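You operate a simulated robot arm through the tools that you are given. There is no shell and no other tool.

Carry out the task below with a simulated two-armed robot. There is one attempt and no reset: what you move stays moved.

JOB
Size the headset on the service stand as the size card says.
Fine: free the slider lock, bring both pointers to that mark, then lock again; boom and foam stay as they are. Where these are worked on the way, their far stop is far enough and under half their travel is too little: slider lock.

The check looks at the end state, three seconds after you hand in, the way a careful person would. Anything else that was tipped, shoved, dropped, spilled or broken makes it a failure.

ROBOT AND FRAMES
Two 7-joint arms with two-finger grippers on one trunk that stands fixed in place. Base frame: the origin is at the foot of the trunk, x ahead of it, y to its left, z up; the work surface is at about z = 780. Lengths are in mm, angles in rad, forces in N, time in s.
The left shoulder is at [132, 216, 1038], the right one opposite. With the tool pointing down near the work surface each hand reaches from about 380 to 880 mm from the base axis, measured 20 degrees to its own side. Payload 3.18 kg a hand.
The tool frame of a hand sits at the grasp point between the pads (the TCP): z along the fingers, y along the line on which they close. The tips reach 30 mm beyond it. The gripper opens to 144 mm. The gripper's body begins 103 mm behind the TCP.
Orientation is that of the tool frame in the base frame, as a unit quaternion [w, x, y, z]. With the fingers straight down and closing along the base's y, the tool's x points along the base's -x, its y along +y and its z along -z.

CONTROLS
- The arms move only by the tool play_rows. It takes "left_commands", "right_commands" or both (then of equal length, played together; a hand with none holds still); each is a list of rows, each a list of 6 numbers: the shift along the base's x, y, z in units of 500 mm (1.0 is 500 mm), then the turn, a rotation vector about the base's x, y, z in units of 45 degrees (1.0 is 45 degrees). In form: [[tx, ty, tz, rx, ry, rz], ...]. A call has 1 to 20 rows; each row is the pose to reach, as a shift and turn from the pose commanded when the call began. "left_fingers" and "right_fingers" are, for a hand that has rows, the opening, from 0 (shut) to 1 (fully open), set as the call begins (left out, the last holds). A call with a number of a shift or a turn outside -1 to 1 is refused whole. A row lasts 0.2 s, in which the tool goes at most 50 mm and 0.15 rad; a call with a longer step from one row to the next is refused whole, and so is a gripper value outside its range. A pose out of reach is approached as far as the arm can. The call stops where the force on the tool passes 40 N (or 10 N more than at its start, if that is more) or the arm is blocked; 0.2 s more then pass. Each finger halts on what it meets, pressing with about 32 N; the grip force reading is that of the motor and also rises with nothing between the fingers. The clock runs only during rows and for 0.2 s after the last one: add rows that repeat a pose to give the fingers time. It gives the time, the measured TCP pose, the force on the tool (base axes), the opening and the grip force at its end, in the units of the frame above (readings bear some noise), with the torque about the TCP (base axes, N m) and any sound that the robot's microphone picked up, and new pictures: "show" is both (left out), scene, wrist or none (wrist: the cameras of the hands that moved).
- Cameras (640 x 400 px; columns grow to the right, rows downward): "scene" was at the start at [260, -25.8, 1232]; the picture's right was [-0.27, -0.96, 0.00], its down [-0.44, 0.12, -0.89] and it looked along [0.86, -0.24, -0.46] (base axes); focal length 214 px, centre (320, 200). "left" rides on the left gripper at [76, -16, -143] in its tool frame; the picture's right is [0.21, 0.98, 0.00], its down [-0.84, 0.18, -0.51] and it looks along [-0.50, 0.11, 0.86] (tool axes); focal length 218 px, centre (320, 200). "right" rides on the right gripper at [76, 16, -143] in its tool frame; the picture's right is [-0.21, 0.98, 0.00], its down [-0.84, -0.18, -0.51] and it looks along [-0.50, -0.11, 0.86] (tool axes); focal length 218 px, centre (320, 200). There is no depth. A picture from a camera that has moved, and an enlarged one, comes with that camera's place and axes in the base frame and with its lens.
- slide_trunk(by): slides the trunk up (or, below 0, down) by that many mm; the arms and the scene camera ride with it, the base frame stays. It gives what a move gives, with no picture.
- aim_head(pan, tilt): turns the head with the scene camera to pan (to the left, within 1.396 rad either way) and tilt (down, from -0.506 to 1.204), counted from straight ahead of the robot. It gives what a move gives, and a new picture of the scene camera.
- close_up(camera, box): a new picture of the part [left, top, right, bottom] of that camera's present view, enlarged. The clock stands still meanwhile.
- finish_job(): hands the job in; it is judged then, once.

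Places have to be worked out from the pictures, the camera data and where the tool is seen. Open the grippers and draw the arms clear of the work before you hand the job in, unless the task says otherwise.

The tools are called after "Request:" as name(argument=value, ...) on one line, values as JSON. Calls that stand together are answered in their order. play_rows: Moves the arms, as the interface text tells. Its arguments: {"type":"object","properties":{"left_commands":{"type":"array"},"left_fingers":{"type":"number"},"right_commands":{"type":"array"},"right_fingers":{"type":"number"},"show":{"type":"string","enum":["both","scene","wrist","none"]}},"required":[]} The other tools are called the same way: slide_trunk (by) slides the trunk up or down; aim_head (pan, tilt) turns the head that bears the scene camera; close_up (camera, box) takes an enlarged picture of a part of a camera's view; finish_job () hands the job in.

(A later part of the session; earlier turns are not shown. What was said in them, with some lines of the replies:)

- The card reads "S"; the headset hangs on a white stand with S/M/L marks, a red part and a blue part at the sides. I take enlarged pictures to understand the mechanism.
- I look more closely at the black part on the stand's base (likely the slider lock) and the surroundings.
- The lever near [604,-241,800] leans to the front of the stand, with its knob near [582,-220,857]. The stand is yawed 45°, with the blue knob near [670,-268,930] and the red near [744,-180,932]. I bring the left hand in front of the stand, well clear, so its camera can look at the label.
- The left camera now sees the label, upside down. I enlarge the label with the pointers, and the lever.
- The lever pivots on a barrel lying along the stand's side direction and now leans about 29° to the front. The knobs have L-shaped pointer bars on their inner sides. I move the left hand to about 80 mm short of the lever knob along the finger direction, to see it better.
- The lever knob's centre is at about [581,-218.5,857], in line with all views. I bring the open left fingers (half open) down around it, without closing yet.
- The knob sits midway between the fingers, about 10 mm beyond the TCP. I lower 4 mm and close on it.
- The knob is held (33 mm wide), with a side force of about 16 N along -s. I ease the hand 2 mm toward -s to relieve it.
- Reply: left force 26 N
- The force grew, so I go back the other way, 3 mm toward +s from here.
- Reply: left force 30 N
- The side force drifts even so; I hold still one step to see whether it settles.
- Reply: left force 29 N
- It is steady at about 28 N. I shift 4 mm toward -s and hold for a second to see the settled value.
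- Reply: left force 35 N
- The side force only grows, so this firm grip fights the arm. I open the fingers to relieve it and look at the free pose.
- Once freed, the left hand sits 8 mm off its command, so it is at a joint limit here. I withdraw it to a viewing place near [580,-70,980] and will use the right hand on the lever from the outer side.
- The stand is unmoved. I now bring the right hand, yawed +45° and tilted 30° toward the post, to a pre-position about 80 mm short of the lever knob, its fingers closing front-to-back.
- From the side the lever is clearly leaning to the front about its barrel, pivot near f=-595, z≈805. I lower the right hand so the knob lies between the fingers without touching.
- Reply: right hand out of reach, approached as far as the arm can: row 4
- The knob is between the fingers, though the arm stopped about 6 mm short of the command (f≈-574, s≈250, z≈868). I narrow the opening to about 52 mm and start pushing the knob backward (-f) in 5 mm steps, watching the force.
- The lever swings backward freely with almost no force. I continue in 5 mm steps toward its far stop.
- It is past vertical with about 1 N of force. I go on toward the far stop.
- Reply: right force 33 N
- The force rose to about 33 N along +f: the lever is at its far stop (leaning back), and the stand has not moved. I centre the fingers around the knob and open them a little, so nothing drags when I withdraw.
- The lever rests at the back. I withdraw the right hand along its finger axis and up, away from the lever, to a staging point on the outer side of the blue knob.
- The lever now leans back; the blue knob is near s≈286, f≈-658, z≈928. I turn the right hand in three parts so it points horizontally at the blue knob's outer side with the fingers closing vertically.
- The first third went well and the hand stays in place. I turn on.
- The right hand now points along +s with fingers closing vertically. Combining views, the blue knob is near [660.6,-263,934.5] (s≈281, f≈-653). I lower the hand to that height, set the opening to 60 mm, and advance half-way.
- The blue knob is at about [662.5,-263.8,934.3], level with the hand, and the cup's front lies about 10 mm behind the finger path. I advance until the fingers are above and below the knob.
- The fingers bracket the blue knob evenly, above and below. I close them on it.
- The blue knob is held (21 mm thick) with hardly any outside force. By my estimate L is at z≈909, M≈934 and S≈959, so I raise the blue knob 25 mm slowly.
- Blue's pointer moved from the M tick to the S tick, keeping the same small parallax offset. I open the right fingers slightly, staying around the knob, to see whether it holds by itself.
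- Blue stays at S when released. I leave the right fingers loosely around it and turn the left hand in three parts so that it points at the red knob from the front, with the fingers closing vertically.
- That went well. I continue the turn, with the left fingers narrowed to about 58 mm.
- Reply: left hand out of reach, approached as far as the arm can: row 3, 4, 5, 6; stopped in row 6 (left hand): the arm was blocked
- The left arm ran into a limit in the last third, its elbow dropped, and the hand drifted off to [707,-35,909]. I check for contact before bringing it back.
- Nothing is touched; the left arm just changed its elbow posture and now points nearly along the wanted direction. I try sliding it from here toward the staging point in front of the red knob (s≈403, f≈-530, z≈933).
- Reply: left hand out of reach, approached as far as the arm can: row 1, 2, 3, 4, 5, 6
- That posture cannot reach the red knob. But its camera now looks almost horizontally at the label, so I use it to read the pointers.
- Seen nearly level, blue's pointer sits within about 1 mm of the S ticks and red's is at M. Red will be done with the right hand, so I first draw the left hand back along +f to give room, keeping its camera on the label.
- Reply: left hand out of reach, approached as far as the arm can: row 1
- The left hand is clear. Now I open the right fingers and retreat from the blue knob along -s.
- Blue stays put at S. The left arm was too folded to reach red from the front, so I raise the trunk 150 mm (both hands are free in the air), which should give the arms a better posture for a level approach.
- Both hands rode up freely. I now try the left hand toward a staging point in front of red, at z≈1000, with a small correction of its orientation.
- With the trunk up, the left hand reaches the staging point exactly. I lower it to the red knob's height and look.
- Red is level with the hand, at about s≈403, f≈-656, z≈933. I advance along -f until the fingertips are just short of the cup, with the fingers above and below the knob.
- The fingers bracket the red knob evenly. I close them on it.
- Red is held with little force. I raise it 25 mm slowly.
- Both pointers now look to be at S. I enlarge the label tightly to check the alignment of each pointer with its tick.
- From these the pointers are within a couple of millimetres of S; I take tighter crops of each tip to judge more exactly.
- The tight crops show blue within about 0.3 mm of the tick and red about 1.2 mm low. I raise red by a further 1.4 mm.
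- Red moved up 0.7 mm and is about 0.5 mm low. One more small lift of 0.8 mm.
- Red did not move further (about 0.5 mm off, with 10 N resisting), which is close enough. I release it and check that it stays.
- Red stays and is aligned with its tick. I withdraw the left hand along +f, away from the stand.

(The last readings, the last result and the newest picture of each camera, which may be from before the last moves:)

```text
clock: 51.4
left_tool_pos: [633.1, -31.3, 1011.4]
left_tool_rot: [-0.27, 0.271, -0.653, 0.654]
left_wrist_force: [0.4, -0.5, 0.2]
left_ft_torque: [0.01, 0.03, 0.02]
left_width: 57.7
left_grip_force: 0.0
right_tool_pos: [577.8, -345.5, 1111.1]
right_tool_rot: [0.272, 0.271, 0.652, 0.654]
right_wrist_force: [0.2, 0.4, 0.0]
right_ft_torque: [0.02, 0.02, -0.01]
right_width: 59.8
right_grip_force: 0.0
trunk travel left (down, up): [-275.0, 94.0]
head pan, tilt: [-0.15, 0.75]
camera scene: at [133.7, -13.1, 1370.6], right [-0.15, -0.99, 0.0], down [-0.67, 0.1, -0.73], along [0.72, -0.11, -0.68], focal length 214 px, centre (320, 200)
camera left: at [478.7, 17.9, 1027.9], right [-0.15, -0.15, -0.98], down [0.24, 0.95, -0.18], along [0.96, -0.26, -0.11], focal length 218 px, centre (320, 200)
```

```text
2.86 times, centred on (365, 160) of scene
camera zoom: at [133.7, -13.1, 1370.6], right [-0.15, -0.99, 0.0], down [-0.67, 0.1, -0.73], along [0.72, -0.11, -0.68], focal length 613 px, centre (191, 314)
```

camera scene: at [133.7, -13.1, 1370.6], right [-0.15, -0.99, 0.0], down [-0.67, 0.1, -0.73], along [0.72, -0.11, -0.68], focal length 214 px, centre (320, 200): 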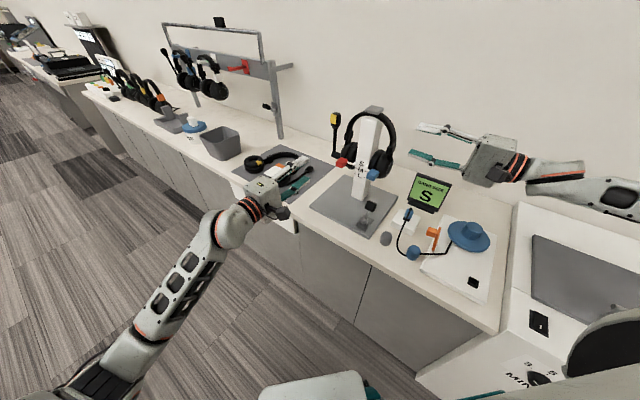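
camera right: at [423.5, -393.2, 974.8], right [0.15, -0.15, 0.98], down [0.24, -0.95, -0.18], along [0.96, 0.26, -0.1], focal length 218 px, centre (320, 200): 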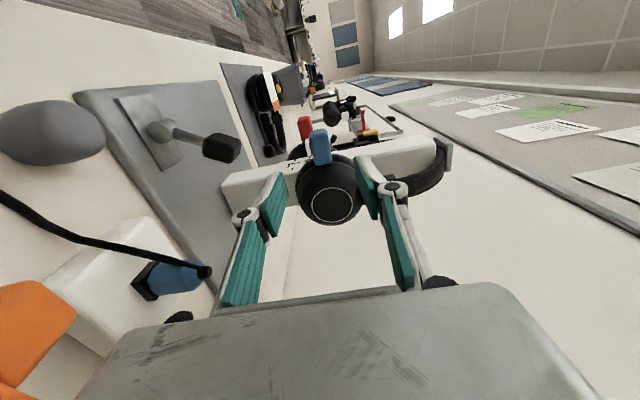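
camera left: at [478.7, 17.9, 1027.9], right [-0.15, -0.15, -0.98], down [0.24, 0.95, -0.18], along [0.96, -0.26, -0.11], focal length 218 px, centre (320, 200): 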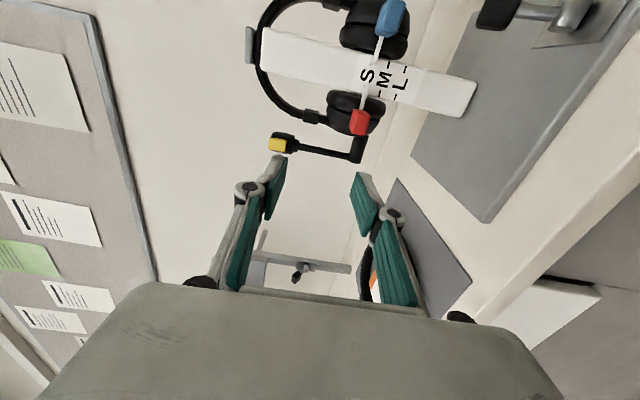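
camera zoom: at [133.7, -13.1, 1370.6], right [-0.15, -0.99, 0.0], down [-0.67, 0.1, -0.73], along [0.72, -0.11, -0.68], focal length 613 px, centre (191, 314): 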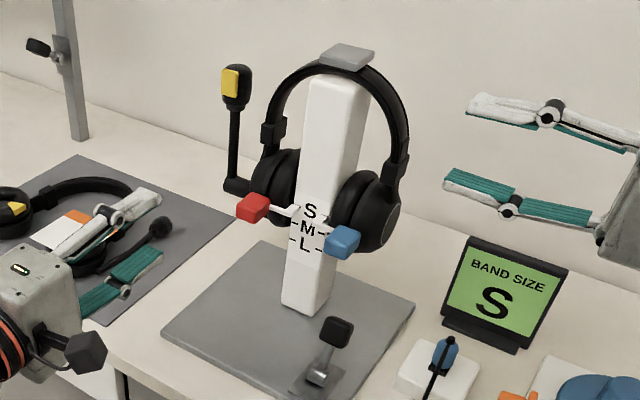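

Both pointers are at S and everything else is undisturbed. I turn the right hand back to its lever posture in three parts while lowering it.

Request:
play_rows(right_commands=[[0, 0, 0, -0.134, -0.036, 0.069], [0, 0, 0, -0.268, -0.072, 0.138], [0, 0, 0, -0.401, -0.107, 0.208], [0, 0, 0, -0.535, -0.143, 0.277], [0, 0, 0, -0.669, -0.179, 0.346]], right_fingers=0.48, show="none")

Request:
play_rows(right_commands=[[0, 0, -0.024, -0.134, -0.036, 0.069], [0, 0, -0.048, -0.268, -0.072, 0.138], [0, 0, -0.072, -0.401, -0.107, 0.208], [0, 0, -0.096, -0.535, -0.143, 0.277], [0, 0, -0.12, -0.669, -0.179, 0.346]], show="none")

Request:
play_rows(right_commands=[[0, 0, -0.022, -0.134, -0.036, 0.069], [0, 0, -0.044, -0.268, -0.072, 0.138], [0, 0, -0.066, -0.401, -0.107, 0.208], [0, 0, -0.088, -0.535, -0.143, 0.277], [0, 0, -0.11, -0.669, -0.179, 0.346], [0, 0, -0.11, -0.669, -0.179, 0.346]], show="both")

```text
clock: 52.6
left_tool_pos: [632.5, -31.6, 1010.4]
left_tool_rot: [-0.27, 0.271, -0.653, 0.654]
left_wrist_force: [-0.5, 0.5, -0.6]
left_ft_torque: [0.0, 0.04, 0.01]
left_width: 57.5
left_grip_force: 0.0
right_tool_pos: [578.2, -345.3, 1109.0]
right_tool_rot: [0.286, 0.056, 0.81, 0.508]
right_wrist_force: [0.0, 0.9, -0.4]
right_ft_torque: [0.0, -0.02, 0.01]
right_width: 69.2
right_grip_force: 0.0
trunk travel left (down, up): [-275.0, 94.0]
head pan, tilt: [-0.15, 0.75]
```

```text
clock: 53.8
left_tool_pos: [633.8, -31.5, 1011.9]
left_tool_rot: [-0.271, 0.27, -0.652, 0.655]
left_wrist_force: [-0.2, 1.2, -0.7]
left_ft_torque: [0.03, 0.01, 0.02]
left_width: 57.5
left_grip_force: 0.1
right_tool_pos: [578.1, -346.8, 1049.0]
right_tool_rot: [0.275, -0.165, 0.892, 0.318]
right_wrist_force: [-0.3, -0.4, 0.4]
right_ft_torque: [0.0, 0.03, -0.02]
right_width: 69.2
right_grip_force: 0.1
trunk travel left (down, up): [-275.0, 94.0]
head pan, tilt: [-0.15, 0.75]
```

```text
clock: 55.2
left_tool_pos: [634.0, -31.9, 1010.7]
left_tool_rot: [-0.271, 0.27, -0.653, 0.654]
left_wrist_force: [0.6, -1.0, -0.3]
left_ft_torque: [0.02, -0.02, 0.05]
left_width: 57.6
left_grip_force: 0.1
right_tool_pos: [578.0, -344.6, 995.5]
right_tool_rot: [0.239, -0.37, 0.892, 0.099]
right_wrist_force: [0.2, -0.3, 0.7]
right_ft_torque: [0.03, 0.01, 0.02]
right_width: 69.3
right_grip_force: 0.1
trunk travel left (down, up): [-275.0, 94.0]
head pan, tilt: [-0.15, 0.75]
camera scene: at [134.0, -13.5, 1370.6], right [-0.15, -0.99, 0.0], down [-0.67, 0.1, -0.73], along [0.72, -0.11, -0.68], focal length 214 px, centre (320, 200)
camera right: at [469.2, -431.7, 1080.1], right [-0.56, 0.82, 0.1], down [0.46, 0.21, 0.86], along [0.68, 0.53, -0.5], focal length 218 px, centre (320, 200)
```

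scene: 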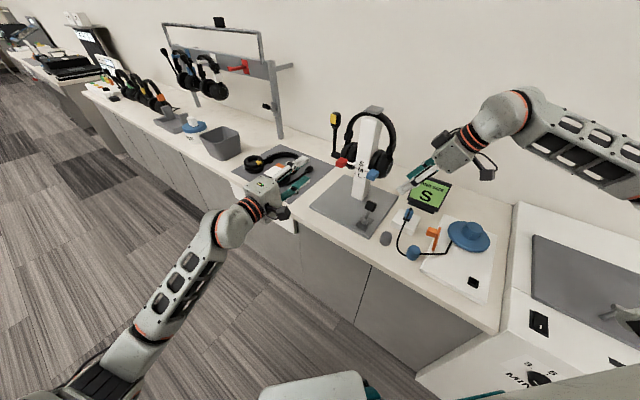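
right: 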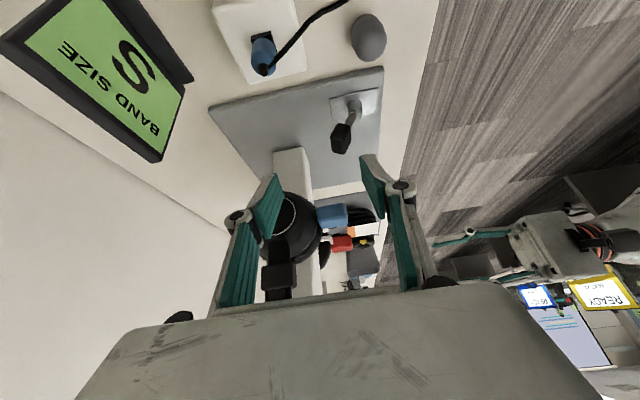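

The view matches the earlier one, with the lever still leaning back. I go down to the pre-position beside it.

Request:
play_rows(right_commands=[[0.005, 0.035, -0.036, 0, 0, 0], [0.01, 0.07, -0.072, 0, 0, 0], [0.0148, 0.104, -0.108, 0, 0, 0], [0.0148, 0.104, -0.108, 0, 0, 0]], show="wrist")

Request:
close_up(camera="right", box=[220, 80, 420, 240])

```text
clock: 56.2
left_tool_pos: [633.1, -31.0, 1012.2]
left_tool_rot: [-0.27, 0.271, -0.652, 0.654]
left_wrist_force: [0.2, -0.4, -0.7]
left_ft_torque: [-0.02, 0.0, -0.04]
left_width: 57.6
left_grip_force: 0.2
right_tool_pos: [586.1, -294.6, 940.8]
right_tool_rot: [0.239, -0.369, 0.893, 0.099]
right_wrist_force: [0.4, -0.4, -0.2]
right_ft_torque: [-0.01, -0.02, 0.0]
right_width: 69.1
right_grip_force: 0.1
trunk travel left (down, up): [-275.0, 94.0]
head pan, tilt: [-0.15, 0.75]
camera right: at [476.9, -380.0, 1026.2], right [-0.56, 0.82, 0.1], down [0.46, 0.21, 0.86], along [0.68, 0.53, -0.5], focal length 218 px, centre (320, 200)
```

right: 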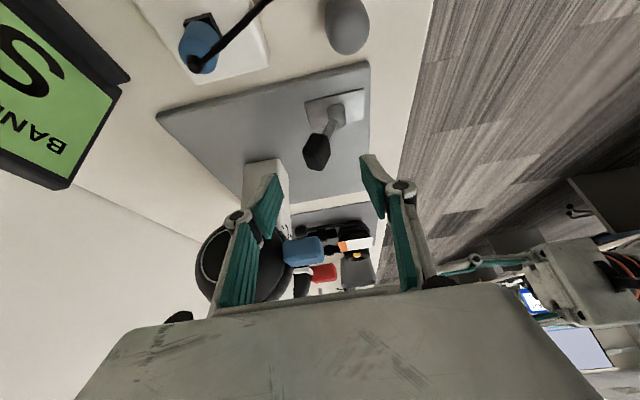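

```text
2.50 times, centred on (320, 160) of right
camera zoom: at [476.9, -380.0, 1026.2], right [-0.56, 0.82, 0.1], down [0.46, 0.21, 0.86], along [0.68, 0.53, -0.5], focal length 546 px, centre (320, 300)
```

zoom: 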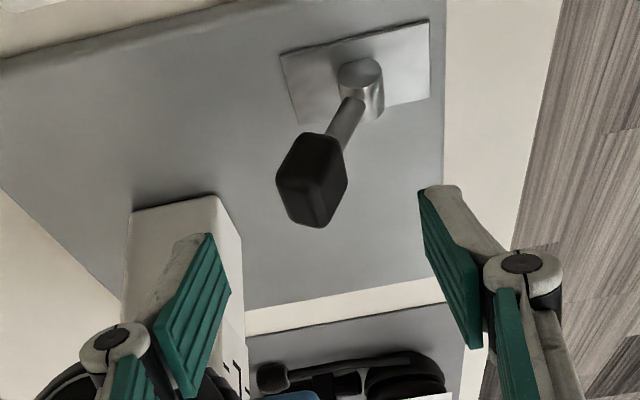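

The knob lies midway between the open fingers. I descend along the finger axis around it.

Request:
play_rows(right_commands=[[0.014, 0.0145, -0.035, 0, 0, 0], [0.028, 0.029, -0.07, 0, 0, 0], [0.042, 0.0435, -0.105, 0, 0, 0], [0.056, 0.058, -0.14, 0, 0, 0], [0.056, 0.058, -0.14, 0, 0, 0]], show="wrist")

Request:
close_up(camera="right", box=[220, 80, 420, 240])

```text
clock: 57.4
left_tool_pos: [633.1, -30.9, 1010.8]
left_tool_rot: [-0.27, 0.27, -0.652, 0.654]
left_wrist_force: [-0.3, -0.5, -0.7]
left_ft_torque: [-0.01, 0.0, -0.02]
left_width: 57.7
left_grip_force: 0.0
right_tool_pos: [612.7, -265.8, 870.2]
right_tool_rot: [0.239, -0.368, 0.893, 0.098]
right_wrist_force: [1.0, -0.3, 0.2]
right_ft_torque: [-0.02, -0.02, 0.0]
right_width: 69.3
right_grip_force: 0.0
trunk travel left (down, up): [-275.0, 94.0]
head pan, tilt: [-0.15, 0.75]
camera right: at [504.8, -352.0, 955.6], right [-0.56, 0.82, 0.1], down [0.46, 0.21, 0.86], along [0.68, 0.53, -0.5], focal length 218 px, centre (320, 200)
```

right: 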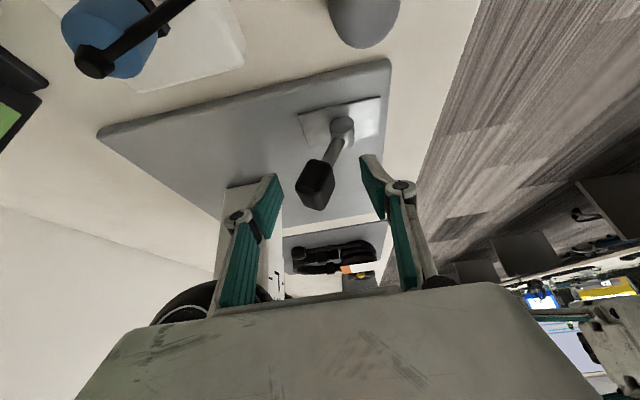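

```text
2.50 times, centred on (320, 160) of right
camera zoom: at [504.8, -352.0, 955.6], right [-0.56, 0.82, 0.1], down [0.46, 0.21, 0.86], along [0.68, 0.53, -0.5], focal length 546 px, centre (320, 300)
```

zoom: 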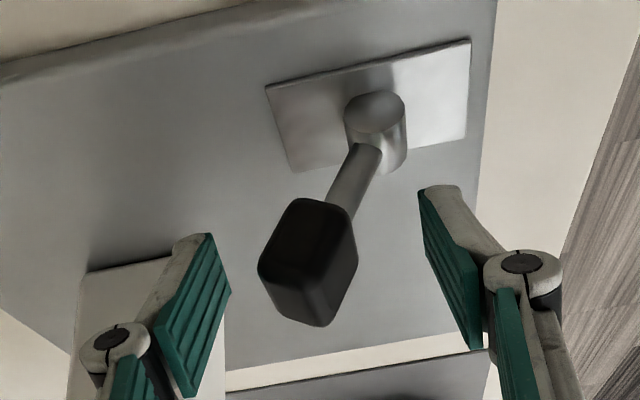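

I narrow the fingers to about 52 mm and push the lever to the front (+f) in 5 mm steps.

Request:
play_rows(right_commands=[[-0.0071, 0.0071, 0, 0, 0, 0], [-0.0141, 0.0141, 0, 0, 0, 0], [-0.0212, 0.0212, 0, 0, 0, 0], [-0.0283, 0.0283, 0, 0, 0, 0], [-0.0354, 0.0354, 0, 0, 0, 0], [-0.0424, 0.0424, 0, 0, 0, 0], [-0.0495, 0.0495, 0, 0, 0, 0], [-0.0566, 0.0566, 0, 0, 0, 0], [-0.0636, 0.0636, 0, 0, 0, 0]], right_fingers=0.36, show="wrist")

Request:
close_up(camera="right", box=[220, 80, 420, 240])

```text
clock: 59.4
left_tool_pos: [633.1, -30.6, 1010.7]
left_tool_rot: [-0.271, 0.27, -0.653, 0.654]
left_wrist_force: [-0.8, -0.2, -0.2]
left_ft_torque: [-0.02, 0.01, 0.01]
left_width: 57.7
left_grip_force: 0.1
right_tool_pos: [581.3, -233.5, 870.0]
right_tool_rot: [0.239, -0.369, 0.893, 0.099]
right_wrist_force: [1.4, -1.7, 1.0]
right_ft_torque: [-0.07, -0.04, -0.05]
right_width: 53.3
right_grip_force: 1.3
trunk travel left (down, up): [-275.0, 94.0]
head pan, tilt: [-0.15, 0.75]
camera right: at [472.7, -319.3, 956.2], right [-0.56, 0.82, 0.1], down [0.46, 0.21, 0.86], along [0.68, 0.53, -0.5], focal length 218 px, centre (320, 200)
```

right: 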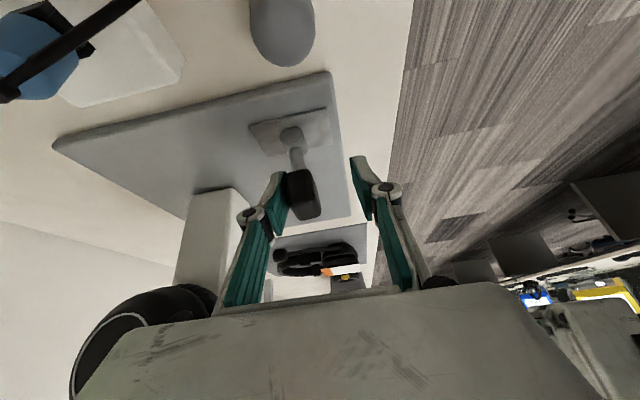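

```text
2.50 times, centred on (320, 160) of right
camera zoom: at [472.7, -319.3, 956.2], right [-0.56, 0.82, 0.1], down [0.46, 0.21, 0.86], along [0.68, 0.53, -0.5], focal length 546 px, centre (320, 300)
```

zoom: 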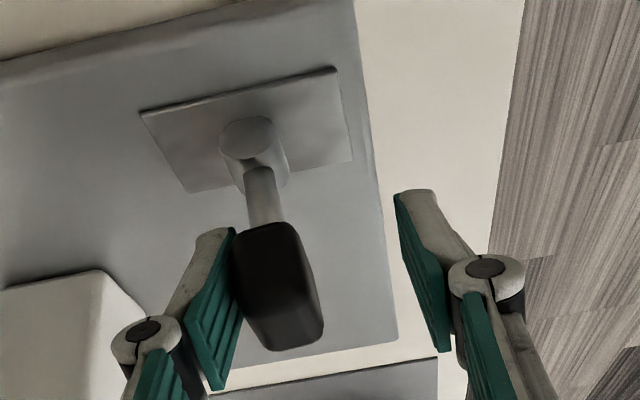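

The lever follows, now just past vertical. I keep on toward the front stop.

Request:
play_rows(right_commands=[[-0.0071, 0.0071, 0, 0, 0, 0], [-0.0141, 0.0141, 0, 0, 0, 0], [-0.0212, 0.0212, 0, 0, 0, 0], [-0.0283, 0.0283, 0, 0, 0, 0], [-0.0354, 0.0354, 0, 0, 0, 0], [-0.0424, 0.0424, 0, 0, 0, 0]], show="wrist")

Request:
close_up(camera="right", box=[220, 80, 420, 240])

```text
clock: 60.8
left_tool_pos: [635.8, -33.0, 1010.0]
left_tool_rot: [0.27, -0.271, 0.653, -0.653]
left_wrist_force: [0.2, -0.1, -0.2]
left_ft_torque: [0.01, -0.02, -0.03]
left_width: 57.6
left_grip_force: 0.0
right_tool_pos: [562.9, -215.1, 870.3]
right_tool_rot: [0.239, -0.367, 0.894, 0.097]
right_wrist_force: [14.6, -14.1, -6.1]
right_ft_torque: [-0.22, -0.16, -0.35]
right_width: 63.7
right_grip_force: 9.3
trunk travel left (down, up): [-275.0, 94.0]
head pan, tilt: [-0.15, 0.75]
camera right: at [454.9, -300.5, 955.1], right [-0.56, 0.82, 0.1], down [0.46, 0.21, 0.86], along [0.69, 0.53, -0.5], focal length 218 px, centre (320, 200)
```

right: 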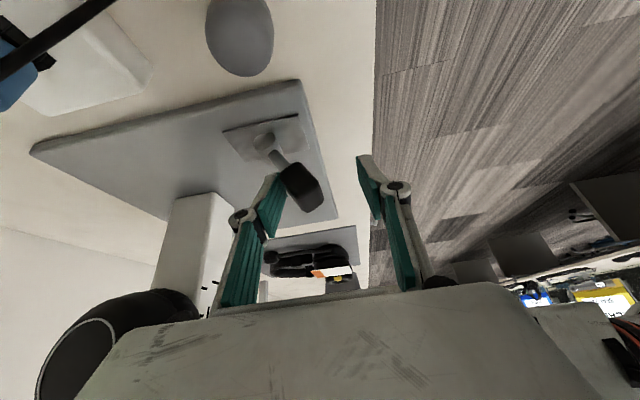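

```text
2.50 times, centred on (320, 160) of right
camera zoom: at [454.9, -300.5, 955.1], right [-0.56, 0.82, 0.1], down [0.46, 0.21, 0.86], along [0.69, 0.53, -0.5], focal length 546 px, centre (320, 300)
```

zoom: 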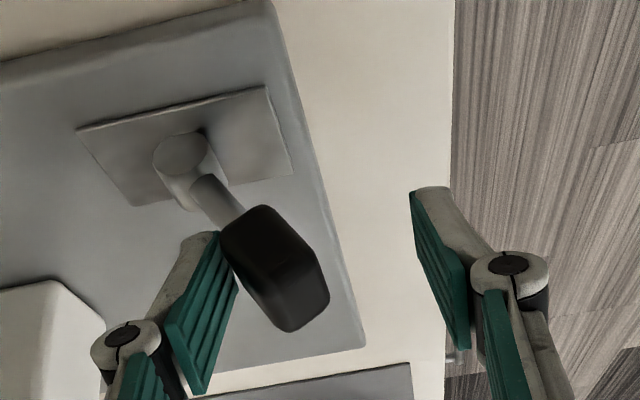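

The force rose to 20 N against the front stop, and the knob is back at its original [578,-222,857]: the slider is locked again. I back the finger off the knob and centre the opening around it.

Request:
play_rows(right_commands=[[0.007, -0.007, 0, 0, 0, 0], [0.014, -0.014, 0, 0, 0, 0], [0.021, -0.021, 0, 0, 0, 0], [0.025, -0.025, 0, 0, 0, 0], [0.025, -0.025, 0, 0, 0, 0]], right_fingers=0.48, show="wrist")

Request:
close_up(camera="right", box=[220, 80, 420, 240])

```text
clock: 62.0
left_tool_pos: [632.8, -32.2, 1011.1]
left_tool_rot: [-0.271, 0.27, -0.653, 0.654]
left_wrist_force: [-0.3, 0.0, -0.4]
left_ft_torque: [-0.01, -0.01, -0.03]
left_width: 57.6
left_grip_force: 0.1
right_tool_pos: [572.8, -224.9, 870.1]
right_tool_rot: [0.239, -0.368, 0.893, 0.099]
right_wrist_force: [0.2, 0.8, -0.5]
right_ft_torque: [0.01, 0.0, 0.03]
right_width: 69.1
right_grip_force: 0.0
trunk travel left (down, up): [-275.0, 94.0]
head pan, tilt: [-0.15, 0.75]
camera right: at [464.4, -310.8, 955.6], right [-0.56, 0.82, 0.1], down [0.46, 0.21, 0.86], along [0.68, 0.53, -0.5], focal length 218 px, centre (320, 200)
```

right: 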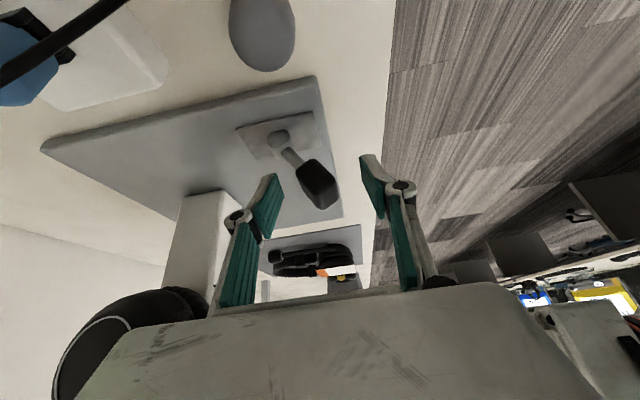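

```text
2.50 times, centred on (320, 160) of right
camera zoom: at [464.4, -310.8, 955.6], right [-0.56, 0.82, 0.1], down [0.46, 0.21, 0.86], along [0.68, 0.53, -0.5], focal length 546 px, centre (320, 300)
```

zoom: 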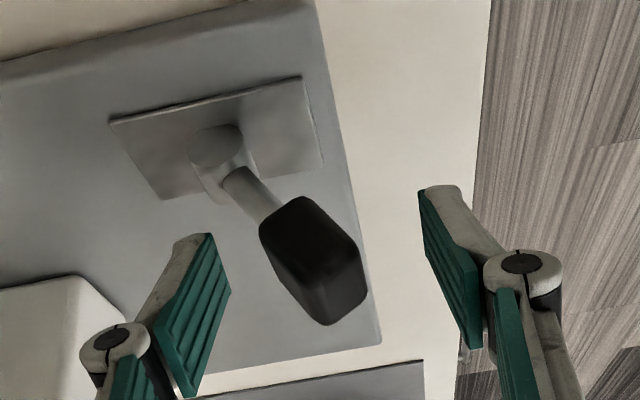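

The knob stands free between the fingers. I withdraw the right hand along its finger axis and then up and to the right, well clear.

Request:
play_rows(right_commands=[[-0.014, -0.014, 0.035, 0, 0, 0], [-0.028, -0.028, 0.07, 0, 0, 0], [-0.042, -0.042, 0.104, 0, 0, 0], [-0.0566, -0.0566, 0.14, 0, 0, 0], [-0.07, -0.11, 0.21, 0, 0, 0], [-0.085, -0.18, 0.28, 0, 0, 0], [-0.1, -0.25, 0.35, 0, 0, 0], [-0.11, -0.32, 0.42, 0, 0, 0]], right_fingers=0.48, show="both")

Request:
close_up(camera="scene", box=[310, 90, 420, 230])

Request:
close_up(camera="left", box=[320, 40, 420, 140])

Request:
close_up(camera="scene", box=[340, 150, 380, 185])

```text
clock: 63.8
left_tool_pos: [632.3, -31.2, 1011.8]
left_tool_rot: [-0.271, 0.269, -0.653, 0.654]
left_wrist_force: [1.0, -1.1, -0.7]
left_ft_torque: [-0.01, 0.01, -0.02]
left_width: 57.6
left_grip_force: 0.1
right_tool_pos: [518.5, -385.3, 1082.3]
right_tool_rot: [0.239, -0.369, 0.893, 0.099]
right_wrist_force: [0.3, -0.1, 0.5]
right_ft_torque: [0.01, -0.04, -0.01]
right_width: 69.1
right_grip_force: 0.1
trunk travel left (down, up): [-275.0, 94.0]
head pan, tilt: [-0.15, 0.75]
camera scene: at [133.5, -13.5, 1370.7], right [-0.15, -0.99, 0.0], down [-0.67, 0.1, -0.73], along [0.72, -0.11, -0.68], focal length 214 px, centre (320, 200)
camera right: at [410.2, -472.2, 1167.6], right [-0.56, 0.82, 0.1], down [0.46, 0.21, 0.86], along [0.68, 0.53, -0.5], focal length 218 px, centre (320, 200)
```

scene: 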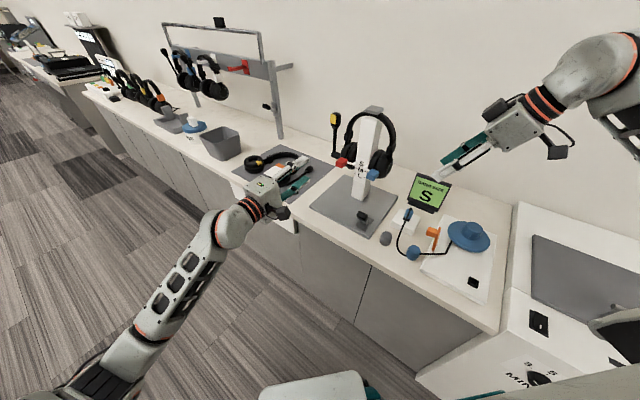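
right: 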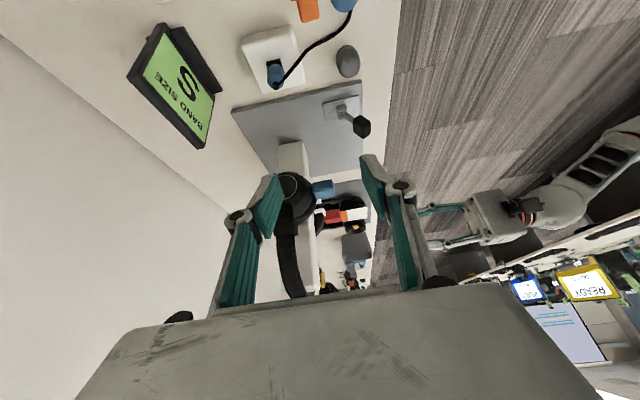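

```text
2.86 times, centred on (365, 160) of scene
camera zoom: at [133.5, -13.5, 1370.7], right [-0.15, -0.99, 0.0], down [-0.67, 0.1, -0.73], along [0.72, -0.11, -0.68], focal length 613 px, centre (191, 314)
```

zoom: 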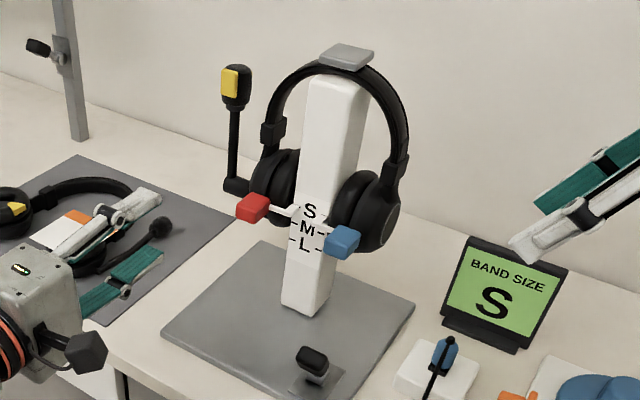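

```text
4.00 times, centred on (370, 90) of left
camera zoom: at [478.7, 17.3, 1027.9], right [-0.15, -0.15, -0.98], down [0.24, 0.95, -0.18], along [0.96, -0.26, -0.1], focal length 873 px, centre (120, 640)
```

zoom: 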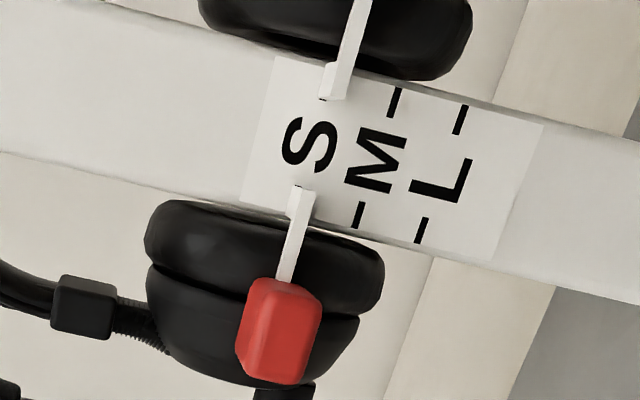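

```text
11.43 times, centred on (360, 168) of scene
camera zoom: at [133.5, -13.5, 1370.7], right [-0.15, -0.99, 0.0], down [-0.67, 0.1, -0.73], along [0.72, -0.11, -0.68], focal length 2451 px, centre (-137, 571)
```

zoom: 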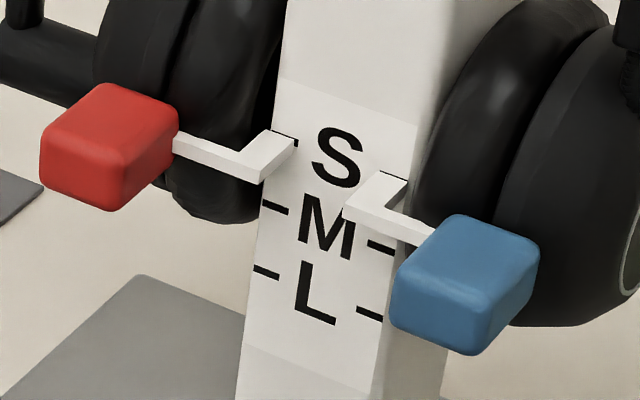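

Pointers are at S on both sides, the lever is back at its locked position, boom and foam are untouched. I open both grippers fully and draw the left hand further back and up.

Request:
play_rows(left_commands=[[0.003, 0.04, 0.02, 0, 0, 0], [0.006, 0.08, 0.04, 0, 0, 0], [0.01, 0.12, 0.07, 0, 0, 0], [0.014, 0.16, 0.09, 0, 0, 0], [0.016, 0.18, 0.1, 0, 0, 0]], right_commands=[[0, -0.02, 0.01, 0, 0, 0], [0, -0.04, 0.02, 0, 0, 0], [0, -0.06, 0.03, 0, 0, 0], [0, -0.08, 0.04, 0, 0, 0], [0, -0.1, 0.05, 0, 0, 0]], left_fingers=1, right_fingers=1, show="both")

Request:
close_up(camera="scene", box=[300, 90, 440, 250])

Request:
close_up(camera="scene", box=[340, 190, 400, 240])

```text
clock: 65.0
left_tool_pos: [642.0, 59.4, 1062.0]
left_tool_rot: [-0.27, 0.271, -0.652, 0.654]
left_wrist_force: [-0.4, 0.0, -0.9]
left_ft_torque: [0.0, 0.02, 0.0]
left_width: 143.8
left_grip_force: 0.0
right_tool_pos: [517.2, -433.6, 1105.9]
right_tool_rot: [0.239, -0.369, 0.893, 0.099]
right_wrist_force: [-0.5, 1.3, 0.8]
right_ft_torque: [0.04, -0.03, 0.01]
right_width: 144.0
right_grip_force: 0.1
trunk travel left (down, up): [-275.0, 94.0]
head pan, tilt: [-0.15, 0.75]
camera scene: at [133.9, -13.5, 1370.6], right [-0.15, -0.99, 0.0], down [-0.67, 0.1, -0.73], along [0.72, -0.11, -0.68], focal length 214 px, centre (320, 200)
camera right: at [409.3, -520.7, 1191.1], right [-0.56, 0.82, 0.1], down [0.46, 0.21, 0.86], along [0.68, 0.53, -0.5], focal length 218 px, centre (320, 200)
camera left: at [488.5, 107.8, 1078.1], right [-0.15, -0.15, -0.98], down [0.24, 0.95, -0.18], along [0.96, -0.26, -0.11], focal length 218 px, centre (320, 200)
```

scene: 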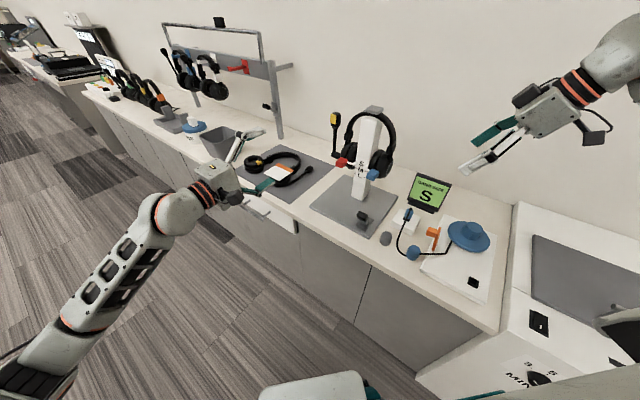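
right: 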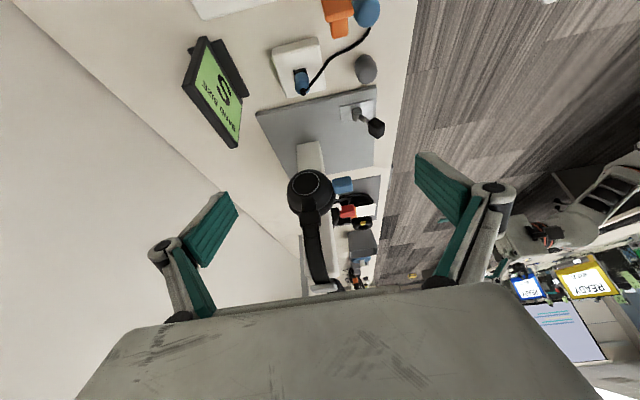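
left: 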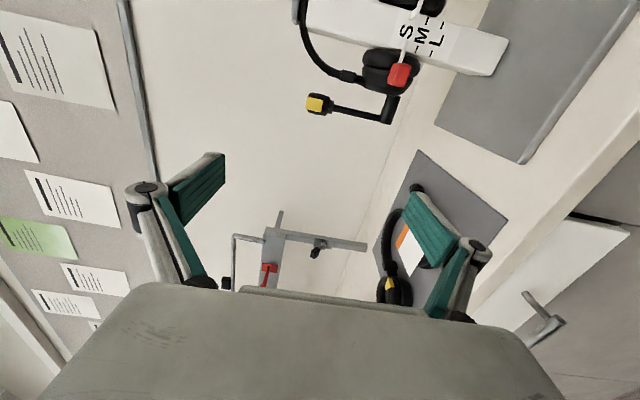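

```text
2.50 times, centred on (370, 170) of scene
camera zoom: at [133.9, -13.5, 1370.6], right [-0.15, -0.99, 0.0], down [-0.67, 0.1, -0.73], along [0.72, -0.11, -0.68], focal length 536 px, centre (195, 275)
```

zoom: 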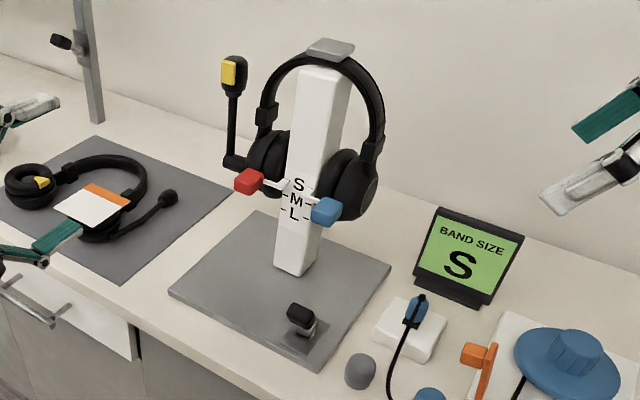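

```text
8.00 times, centred on (370, 215) of scene
camera zoom: at [133.9, -13.5, 1370.6], right [-0.15, -0.99, 0.0], down [-0.67, 0.1, -0.73], along [0.72, -0.11, -0.68], focal length 1716 px, centre (-80, 80)
```

zoom: 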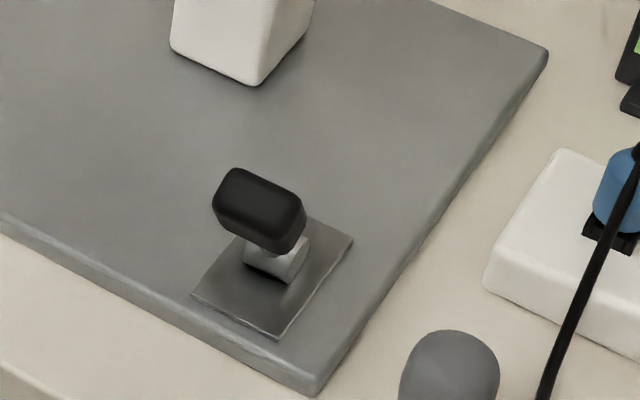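

Both pointers are on S and the lever is at its original locked stop. Boom, foam, card and the rest look unchanged, and both grippers are open and clear of the work. I hand the job in.

Request:
finish_job()

```text
The job is handed in.
```

The headset is sized to S, as the card says, and the job is handed in. I don't have the check's result.

- **Slider lock:** I pushed the lever to its far stop to free the sliders. Afterwards I pushed it back to its starting stop to lock them.
- **Pointers:** both were raised from M to the S ticks. In close-ups, blue was about 0.3 mm low and red had no visible offset. After locking, both still showed at S in the wider views.
- **Boom, foam and surroundings:** I didn't touch the boom or foam. The stand, size card and other items look unmoved in the last pictures.
- **End position:** both grippers are open and clear of the work. The trunk is 150 mm higher than at the start. I raised it because the left arm couldn't reach the red knob level from the front.

Two moves didn't go as planned:
- **First grip on the lever:** I first gripped the lever with the left hand, which was at its reach limit there and pressed on it with about 35 N. I let go and used the right hand instead.
- **Left arm block:** the left arm later hit a limit while turning and was blocked. The pictures and force readings showed no contact with anything.
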